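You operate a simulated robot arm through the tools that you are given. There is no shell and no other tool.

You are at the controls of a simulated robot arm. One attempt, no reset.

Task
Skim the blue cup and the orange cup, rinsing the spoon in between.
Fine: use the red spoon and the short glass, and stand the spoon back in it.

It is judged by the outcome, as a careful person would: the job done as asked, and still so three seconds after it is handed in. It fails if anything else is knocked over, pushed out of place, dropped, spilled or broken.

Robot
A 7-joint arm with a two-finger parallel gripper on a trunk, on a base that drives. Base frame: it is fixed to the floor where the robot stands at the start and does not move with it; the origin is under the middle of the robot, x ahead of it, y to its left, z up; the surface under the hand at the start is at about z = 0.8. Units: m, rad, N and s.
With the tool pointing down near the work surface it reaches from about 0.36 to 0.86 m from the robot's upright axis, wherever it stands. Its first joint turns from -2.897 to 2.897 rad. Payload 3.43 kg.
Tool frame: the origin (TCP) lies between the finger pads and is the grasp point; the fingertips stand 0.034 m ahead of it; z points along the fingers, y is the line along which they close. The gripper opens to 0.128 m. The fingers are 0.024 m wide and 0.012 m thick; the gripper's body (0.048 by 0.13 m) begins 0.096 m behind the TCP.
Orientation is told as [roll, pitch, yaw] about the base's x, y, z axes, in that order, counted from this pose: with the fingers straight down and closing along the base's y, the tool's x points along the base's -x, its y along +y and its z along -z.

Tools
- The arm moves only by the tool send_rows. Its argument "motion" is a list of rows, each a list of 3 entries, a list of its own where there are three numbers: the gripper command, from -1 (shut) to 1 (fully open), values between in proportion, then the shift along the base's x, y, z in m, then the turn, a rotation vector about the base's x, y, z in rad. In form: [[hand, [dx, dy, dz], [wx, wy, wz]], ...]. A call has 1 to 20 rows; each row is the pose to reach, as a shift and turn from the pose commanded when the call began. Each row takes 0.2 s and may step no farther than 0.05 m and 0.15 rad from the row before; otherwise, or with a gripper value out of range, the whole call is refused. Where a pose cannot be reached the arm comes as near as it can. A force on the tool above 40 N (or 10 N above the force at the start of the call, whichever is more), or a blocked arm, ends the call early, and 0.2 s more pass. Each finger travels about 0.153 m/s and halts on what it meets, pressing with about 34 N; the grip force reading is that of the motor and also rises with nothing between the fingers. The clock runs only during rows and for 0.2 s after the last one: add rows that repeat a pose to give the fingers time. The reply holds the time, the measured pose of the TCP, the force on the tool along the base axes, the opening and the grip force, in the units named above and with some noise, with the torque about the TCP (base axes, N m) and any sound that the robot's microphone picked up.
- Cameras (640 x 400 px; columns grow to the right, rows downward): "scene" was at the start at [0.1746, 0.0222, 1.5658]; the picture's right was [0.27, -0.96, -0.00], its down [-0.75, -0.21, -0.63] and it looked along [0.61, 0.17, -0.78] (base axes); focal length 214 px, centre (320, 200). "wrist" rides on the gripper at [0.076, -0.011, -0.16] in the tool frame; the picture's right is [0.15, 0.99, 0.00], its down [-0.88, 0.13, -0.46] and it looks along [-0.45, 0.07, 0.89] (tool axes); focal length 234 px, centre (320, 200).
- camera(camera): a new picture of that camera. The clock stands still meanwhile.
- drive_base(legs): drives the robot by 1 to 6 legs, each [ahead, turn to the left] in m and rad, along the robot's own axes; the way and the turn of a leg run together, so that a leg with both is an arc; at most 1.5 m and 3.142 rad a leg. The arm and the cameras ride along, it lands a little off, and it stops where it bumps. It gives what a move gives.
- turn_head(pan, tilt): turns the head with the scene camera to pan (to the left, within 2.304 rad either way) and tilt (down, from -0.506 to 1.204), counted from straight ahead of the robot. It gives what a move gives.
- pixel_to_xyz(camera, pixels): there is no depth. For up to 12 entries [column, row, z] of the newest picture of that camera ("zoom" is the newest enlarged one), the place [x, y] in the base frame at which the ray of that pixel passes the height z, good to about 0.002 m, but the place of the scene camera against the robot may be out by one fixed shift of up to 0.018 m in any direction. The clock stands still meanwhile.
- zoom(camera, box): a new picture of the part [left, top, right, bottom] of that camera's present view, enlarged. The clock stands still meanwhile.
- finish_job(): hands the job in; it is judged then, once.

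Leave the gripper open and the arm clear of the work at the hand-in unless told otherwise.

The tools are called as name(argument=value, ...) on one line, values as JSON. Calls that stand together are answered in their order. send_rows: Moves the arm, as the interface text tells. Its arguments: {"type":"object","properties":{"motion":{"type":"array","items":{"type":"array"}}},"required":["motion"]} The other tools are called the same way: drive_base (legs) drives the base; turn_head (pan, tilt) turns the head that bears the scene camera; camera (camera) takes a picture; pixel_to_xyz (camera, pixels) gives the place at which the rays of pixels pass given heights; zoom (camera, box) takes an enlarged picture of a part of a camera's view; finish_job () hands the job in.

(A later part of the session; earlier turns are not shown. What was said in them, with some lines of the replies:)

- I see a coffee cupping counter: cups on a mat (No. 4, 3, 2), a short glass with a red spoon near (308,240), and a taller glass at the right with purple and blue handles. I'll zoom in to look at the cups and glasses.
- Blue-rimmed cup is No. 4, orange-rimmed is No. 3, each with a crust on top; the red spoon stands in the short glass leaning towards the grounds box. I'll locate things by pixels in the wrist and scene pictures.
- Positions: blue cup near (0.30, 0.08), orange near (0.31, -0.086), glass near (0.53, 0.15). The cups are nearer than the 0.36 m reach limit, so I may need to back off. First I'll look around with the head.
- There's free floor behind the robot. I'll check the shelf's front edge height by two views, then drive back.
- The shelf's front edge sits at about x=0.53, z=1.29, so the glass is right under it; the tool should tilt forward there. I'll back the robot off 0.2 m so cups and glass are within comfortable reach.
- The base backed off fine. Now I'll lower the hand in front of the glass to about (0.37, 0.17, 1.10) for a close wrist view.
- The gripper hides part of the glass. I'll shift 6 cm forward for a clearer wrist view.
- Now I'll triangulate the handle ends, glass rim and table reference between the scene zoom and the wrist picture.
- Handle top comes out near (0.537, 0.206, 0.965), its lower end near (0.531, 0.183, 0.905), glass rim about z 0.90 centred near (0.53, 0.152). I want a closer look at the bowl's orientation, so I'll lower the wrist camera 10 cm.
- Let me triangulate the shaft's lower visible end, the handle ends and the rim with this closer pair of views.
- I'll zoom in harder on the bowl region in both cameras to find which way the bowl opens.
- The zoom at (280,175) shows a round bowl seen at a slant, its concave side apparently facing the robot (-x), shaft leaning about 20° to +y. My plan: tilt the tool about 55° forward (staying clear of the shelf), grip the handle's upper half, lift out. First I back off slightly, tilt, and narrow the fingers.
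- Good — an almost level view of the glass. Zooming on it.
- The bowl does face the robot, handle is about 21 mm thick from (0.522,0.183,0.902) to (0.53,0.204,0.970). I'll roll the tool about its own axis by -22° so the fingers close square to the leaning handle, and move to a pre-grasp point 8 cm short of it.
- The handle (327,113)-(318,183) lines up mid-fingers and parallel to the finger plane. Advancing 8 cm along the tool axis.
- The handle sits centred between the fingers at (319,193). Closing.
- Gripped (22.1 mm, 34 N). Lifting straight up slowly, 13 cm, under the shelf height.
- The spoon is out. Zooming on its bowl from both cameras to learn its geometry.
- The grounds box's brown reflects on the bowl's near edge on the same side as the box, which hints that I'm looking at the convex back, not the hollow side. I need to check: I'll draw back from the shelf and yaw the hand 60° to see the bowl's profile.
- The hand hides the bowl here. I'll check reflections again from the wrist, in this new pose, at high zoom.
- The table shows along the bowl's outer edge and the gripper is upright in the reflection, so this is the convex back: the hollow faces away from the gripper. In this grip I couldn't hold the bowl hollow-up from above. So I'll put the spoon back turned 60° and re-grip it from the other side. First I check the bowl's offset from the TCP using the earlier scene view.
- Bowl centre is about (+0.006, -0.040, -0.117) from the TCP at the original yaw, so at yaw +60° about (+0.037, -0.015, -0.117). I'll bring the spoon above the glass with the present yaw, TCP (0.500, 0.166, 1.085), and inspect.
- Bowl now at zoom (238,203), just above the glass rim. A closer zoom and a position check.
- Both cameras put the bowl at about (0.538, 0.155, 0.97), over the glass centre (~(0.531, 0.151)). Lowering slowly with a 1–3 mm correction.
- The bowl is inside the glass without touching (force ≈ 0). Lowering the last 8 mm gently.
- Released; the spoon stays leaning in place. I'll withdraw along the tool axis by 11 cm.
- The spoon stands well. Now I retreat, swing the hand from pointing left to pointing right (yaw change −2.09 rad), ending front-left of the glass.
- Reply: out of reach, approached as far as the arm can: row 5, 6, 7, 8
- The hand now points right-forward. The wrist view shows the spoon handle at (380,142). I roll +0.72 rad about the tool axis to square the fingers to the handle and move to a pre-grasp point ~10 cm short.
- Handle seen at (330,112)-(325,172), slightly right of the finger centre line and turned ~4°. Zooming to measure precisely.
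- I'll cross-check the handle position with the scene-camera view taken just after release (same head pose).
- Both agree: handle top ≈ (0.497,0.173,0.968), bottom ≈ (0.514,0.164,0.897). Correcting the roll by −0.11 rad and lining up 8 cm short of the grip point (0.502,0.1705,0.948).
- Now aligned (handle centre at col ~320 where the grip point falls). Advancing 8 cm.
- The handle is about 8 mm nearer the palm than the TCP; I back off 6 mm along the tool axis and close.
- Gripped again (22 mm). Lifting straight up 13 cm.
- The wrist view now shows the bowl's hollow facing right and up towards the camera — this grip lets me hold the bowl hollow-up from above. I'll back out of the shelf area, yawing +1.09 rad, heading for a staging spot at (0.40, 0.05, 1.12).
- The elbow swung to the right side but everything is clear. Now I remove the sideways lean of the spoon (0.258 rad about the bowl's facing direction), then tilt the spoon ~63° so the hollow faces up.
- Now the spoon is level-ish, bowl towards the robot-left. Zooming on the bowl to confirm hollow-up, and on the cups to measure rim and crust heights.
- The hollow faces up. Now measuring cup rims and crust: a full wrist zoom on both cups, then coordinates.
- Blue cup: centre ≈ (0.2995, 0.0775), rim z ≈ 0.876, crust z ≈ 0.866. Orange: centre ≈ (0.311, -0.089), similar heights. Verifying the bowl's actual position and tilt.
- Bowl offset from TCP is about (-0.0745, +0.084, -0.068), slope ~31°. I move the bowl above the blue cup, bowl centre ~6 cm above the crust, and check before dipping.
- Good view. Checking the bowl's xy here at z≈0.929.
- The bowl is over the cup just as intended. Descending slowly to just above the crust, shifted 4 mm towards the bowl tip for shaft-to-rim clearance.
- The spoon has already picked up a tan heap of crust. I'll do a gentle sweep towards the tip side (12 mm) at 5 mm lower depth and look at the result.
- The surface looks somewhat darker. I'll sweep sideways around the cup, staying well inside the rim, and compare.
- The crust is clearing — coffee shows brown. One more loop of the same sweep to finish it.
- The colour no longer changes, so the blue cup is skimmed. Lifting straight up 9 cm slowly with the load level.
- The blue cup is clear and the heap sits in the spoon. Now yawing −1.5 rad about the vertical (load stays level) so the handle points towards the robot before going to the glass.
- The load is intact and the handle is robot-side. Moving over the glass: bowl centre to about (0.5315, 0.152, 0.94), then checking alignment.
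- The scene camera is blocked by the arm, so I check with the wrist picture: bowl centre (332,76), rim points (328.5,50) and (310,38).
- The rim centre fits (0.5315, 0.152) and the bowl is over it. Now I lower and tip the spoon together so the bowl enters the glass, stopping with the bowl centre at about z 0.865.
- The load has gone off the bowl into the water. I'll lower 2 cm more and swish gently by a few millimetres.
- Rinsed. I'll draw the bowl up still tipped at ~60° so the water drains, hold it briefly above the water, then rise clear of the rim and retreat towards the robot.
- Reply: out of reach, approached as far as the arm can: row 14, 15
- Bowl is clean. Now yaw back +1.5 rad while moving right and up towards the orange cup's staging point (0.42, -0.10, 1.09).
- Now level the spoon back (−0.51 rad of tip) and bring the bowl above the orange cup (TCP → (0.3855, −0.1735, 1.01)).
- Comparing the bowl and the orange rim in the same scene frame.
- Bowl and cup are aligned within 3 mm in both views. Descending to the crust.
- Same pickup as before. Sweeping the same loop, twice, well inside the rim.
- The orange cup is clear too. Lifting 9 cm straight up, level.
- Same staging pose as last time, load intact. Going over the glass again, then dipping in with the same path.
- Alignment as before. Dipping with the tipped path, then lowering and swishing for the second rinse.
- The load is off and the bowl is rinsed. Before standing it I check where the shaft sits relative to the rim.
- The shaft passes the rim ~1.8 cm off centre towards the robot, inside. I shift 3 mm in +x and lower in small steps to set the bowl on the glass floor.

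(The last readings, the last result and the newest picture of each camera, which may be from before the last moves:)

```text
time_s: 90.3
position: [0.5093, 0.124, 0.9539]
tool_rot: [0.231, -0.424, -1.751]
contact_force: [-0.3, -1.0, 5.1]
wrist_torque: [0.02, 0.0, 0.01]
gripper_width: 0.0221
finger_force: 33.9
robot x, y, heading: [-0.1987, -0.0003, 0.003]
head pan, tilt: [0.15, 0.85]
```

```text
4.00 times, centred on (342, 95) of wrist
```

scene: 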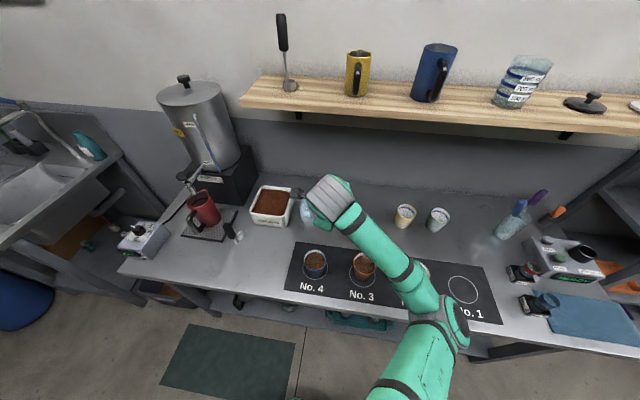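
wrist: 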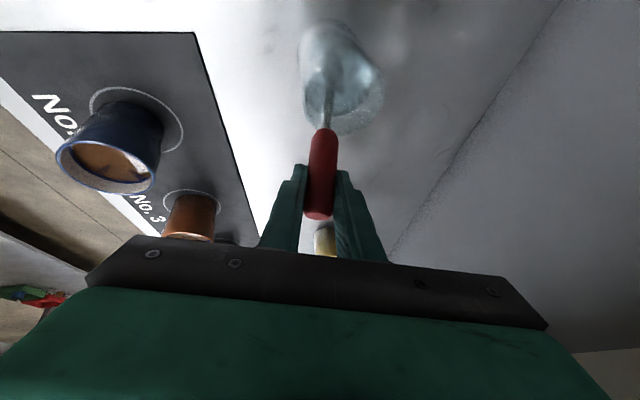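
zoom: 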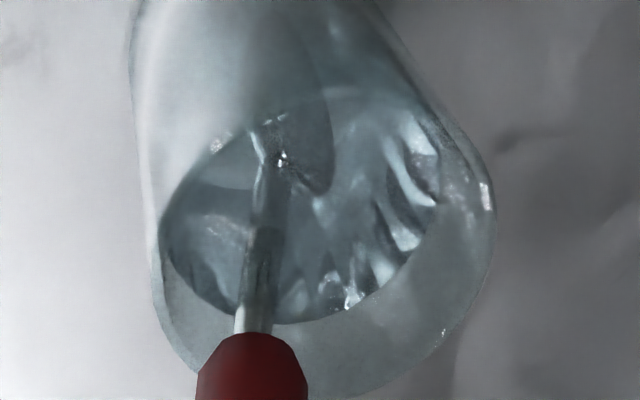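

A 5 N upward force: the bowl has met the floor. Easing up 1 mm and opening the fingers.

send_rows(motion=[[-1, [0, 0, 0.0012], [0, 0, 0]], [-1, [0, 0, 0.0012], [0, 0, 0]], [-0.6, [0, 0, 0.0012], [0, 0, 0]], [-0.5, [0, 0, 0.0012], [0, 0, 0]], [-0.3, [0, 0, 0.0012], [0, 0, 0]], [-0.1, [0, 0, 0.0012], [0, 0, 0]], [0.1, [0, 0, 0.0012], [0, 0, 0]], [0.1, [0, 0, 0.0012], [0, 0, 0]]])

camera(camera="wrist")

zoom(camera="scene", box=[256, 160, 352, 220])

```text
time_s: 92.1
position: [0.5081, 0.1251, 0.9563]
tool_rot: [0.23, -0.423, -1.75]
contact_force: [-0.4, -0.2, 0.4]
wrist_torque: [-0.01, 0.01, 0.01]
gripper_width: 0.0707
finger_force: 0.1
robot x, y, heading: [-0.1984, -0.0016, 0.005]
head pan, tilt: [0.15, 0.85]
```

```text
taken
```

wrist: 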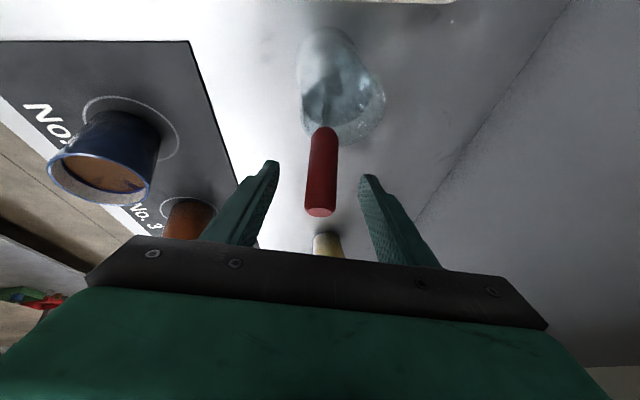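

```text
6.67 times, centred on (304, 190) of scene
```

zoom: 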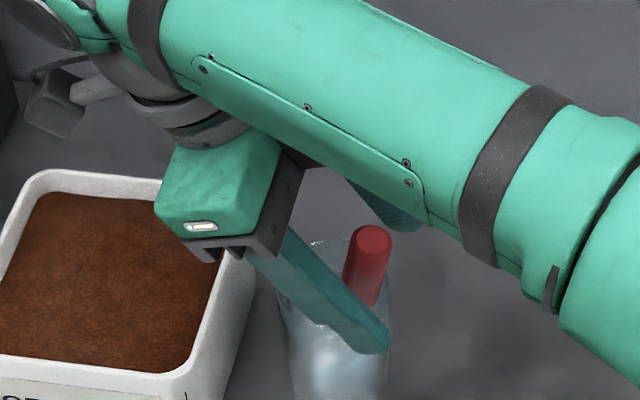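

The spoon stands in the glass on its own. Withdrawing up-left along the finger plane, off the handle.

send_rows(motion=[[0.1, [-0.001, 0.01, 0.008], [0, 0, 0]], [0.1, [-0.002, 0.02, 0.017], [0, 0, 0]], [0.1, [-0.003, 0.031, 0.028], [0, 0, 0]], [0.1, [-0.005, 0.042, 0.042], [0, 0, 0]], [0.1, [-0.006, 0.05, 0.055], [0, 0, 0]], [0.1, [-0.006, 0.05, 0.055], [0, 0, 0]]])

camera(camera="wrist")

camera(camera="scene")

```text
time_s: 93.5
position: [0.5013, 0.1769, 1.011]
tool_rot: [0.232, -0.424, -1.751]
contact_force: [-0.7, 0.0, -0.1]
wrist_torque: [-0.01, -0.03, 0.03]
gripper_width: 0.0704
finger_force: 0.0
robot x, y, heading: [-0.1947, -0.0021, 0.003]
head pan, tilt: [0.15, 0.85]
```

```text
taken
```

wrist: 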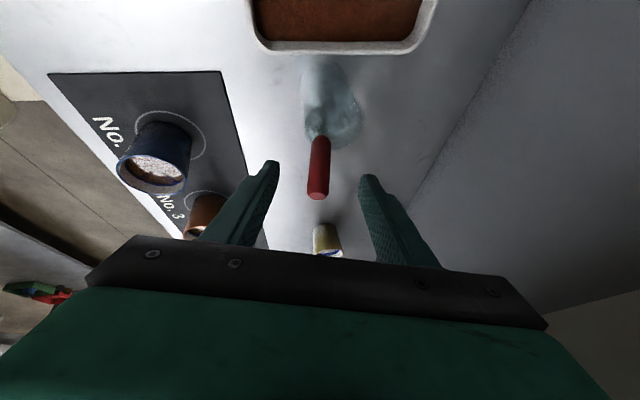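

```text
taken
```

scene: 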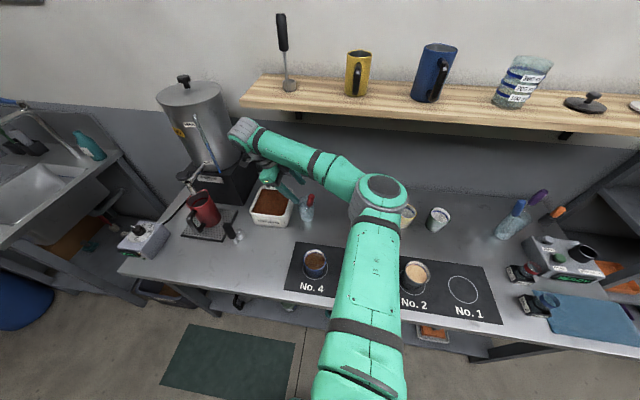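

The handle is nearly clear; another 2.5 cm up-left, then retreat towards the robot.

send_rows(motion=[[0.1, [-0.002, 0.015, 0.012], [0, 0, 0]], [0.1, [-0.004, 0.028, 0.022], [0, 0, 0]], [0.1, [-0.02, 0.032, 0.024], [0, 0, 0]], [0.1, [-0.05, 0.032, 0.024], [0, 0, 0]], [0.1, [-0.08, 0.032, 0.024], [0, 0, 0]], [0.1, [-0.1, 0.032, 0.03], [0, 0, 0]], [0.1, [-0.1, 0.032, 0.03], [0, 0, 0]]])

camera(camera="wrist")

camera(camera="scene")

zoom(camera="scene", box=[240, 170, 368, 250])

```text
time_s: 95.1
position: [0.4469, 0.2031, 1.0391]
tool_rot: [0.226, -0.421, -1.746]
contact_force: [0.2, -0.3, -0.2]
wrist_torque: [0.0, -0.03, 0.02]
gripper_width: 0.0705
finger_force: 0.0
out of reach, approached as far as the arm can: row 5, 6, 7
robot x, y, heading: [-0.1998, -0.0051, 0.004]
head pan, tilt: [0.15, 0.85]
```

```text
taken
```

wrist: 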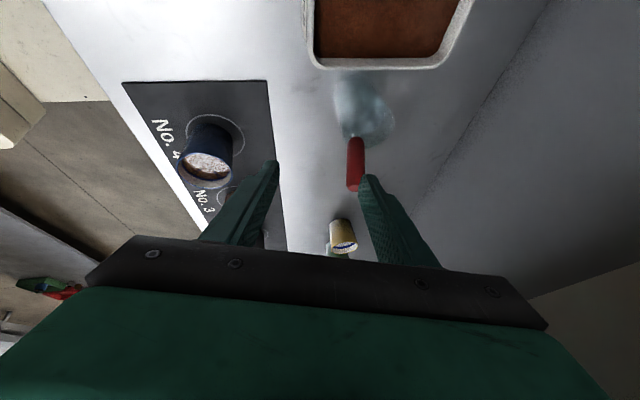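

```text
taken
```

scene: 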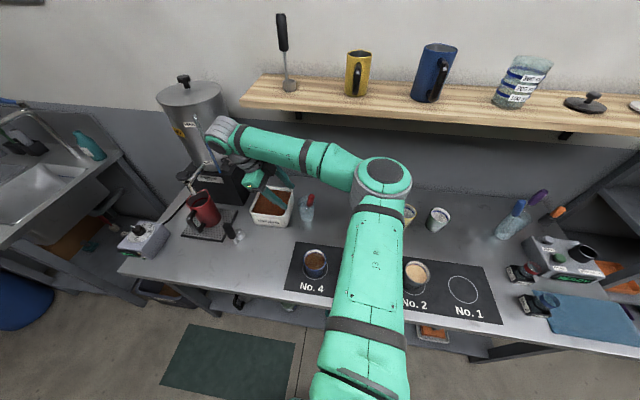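

```text
5.00 times, centred on (304, 210) of scene
```

zoom: 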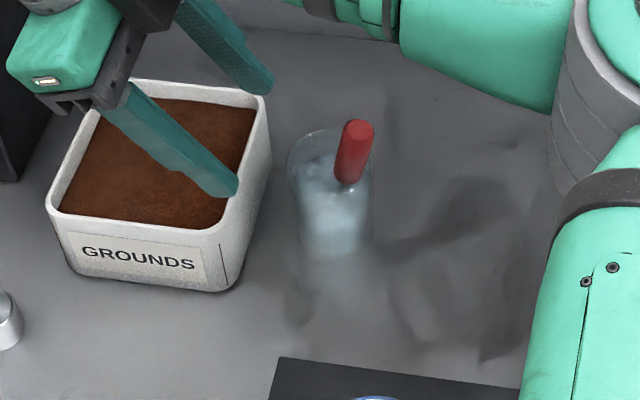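

The spoon stands well in the short glass. Now I raise the hand and swing it away to a clear position in front of the counter, opening the gripper.

send_rows(motion=[[0.3, [0.0, -0.005, 0.03], [0, 0, 0]], [0.5, [0.0, -0.01, 0.06], [0, 0, 0.06]], [0.7, [-0.005, -0.02, 0.08], [0, 0, 0.18]], [0.9, [-0.01, -0.035, 0.09], [0, 0, 0.3]], [1, [-0.015, -0.05, 0.1], [0, 0, 0.42]], [1, [-0.02, -0.065, 0.1], [0, 0, 0.54]], [1, [-0.025, -0.08, 0.1], [0, 0, 0.66]], [1, [-0.03, -0.095, 0.1], [0, 0, 0.78]], [1, [-0.035, -0.11, 0.1], [0, 0, 0.9]], [1, [-0.045, -0.125, 0.1], [0, 0, 1.02]], [1, [-0.06, -0.14, 0.11], [0, 0, 1.14]], [1, [-0.08, -0.15, 0.12], [0, 0, 1.26]], [1, [-0.09, -0.15, 0.13], [0, 0, 1.38]], [1, [-0.09, -0.15, 0.13], [0, 0, 1.38]]])

camera(camera="scene")

camera(camera="wrist")

```text
time_s: 98.1
position: [0.358, 0.0525, 1.1657]
tool_rot: [0.231, -0.424, -0.368]
contact_force: [-0.2, 0.4, -0.7]
wrist_torque: [0.0, 0.03, 0.0]
gripper_width: 0.1281
finger_force: 0.0
robot x, y, heading: [-0.1949, -0.003, 0.001]
head pan, tilt: [0.15, 0.85]
```

```text
taken
```

scene: 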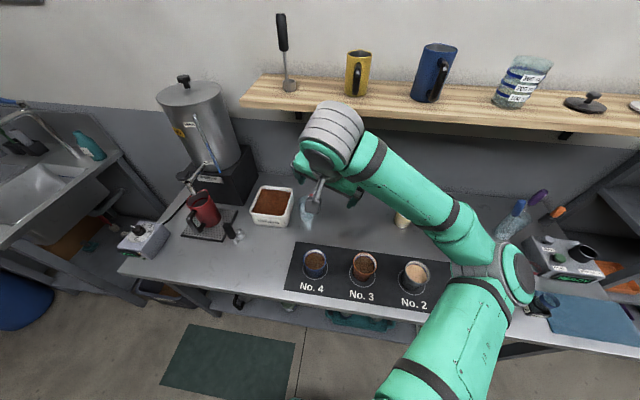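

```text
taken
```

wrist: 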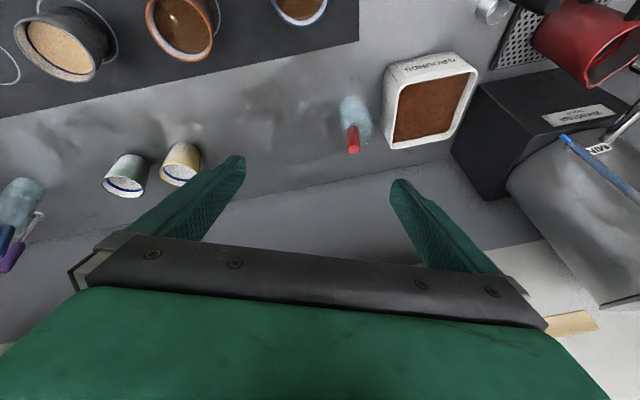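

Everything seems in place. A final close check of the cups and the glass.

zoom(camera="scene", box=[280, 230, 440, 330])

zoom(camera="wrist", box=[300, 70, 428, 150])

```text
4.00 times, centred on (360, 280) of scene
```

zoom: 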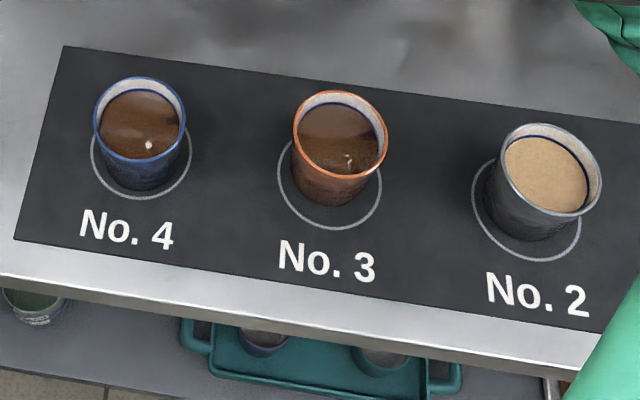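

```text
5.00 times, centred on (364, 110) of wrist
```

zoom: 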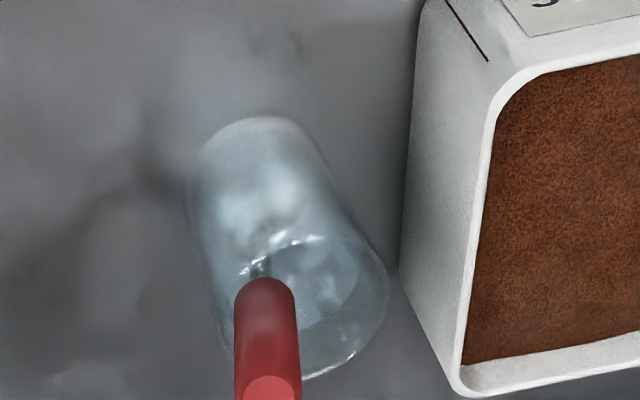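

Blue (No. 4) and orange (No. 3) are skimmed, No. 2 is untouched, and the rinsed red spoon stands in the short glass. The gripper is open and clear. Handing in.

finish_job()

```text
The job is handed in.
```

I skimmed the blue cup (No. 4) and the orange cup (No. 3) with the red spoon. I rinsed it in the short glass after each one, then stood it back in that glass.

- **Cups:** both now show clear brown coffee with no crust left. Cup No. 2 was not touched.
- **Skimmings:** I had no other place named for them, so they came off into the rinse water in the short glass.
- **Spoon:** my first grip had the bowl's hollow facing the wrong way. I set the spoon back in the glass, turned, and picked it up again from the other side before skimming. The second grip worked.
- **Surroundings:** I saw nothing knocked over, moved or spilled. I drove the base back about 0.2 m at the start to reach the cups, and left it there.

At hand-in the gripper was open and the arm was clear of the counter.
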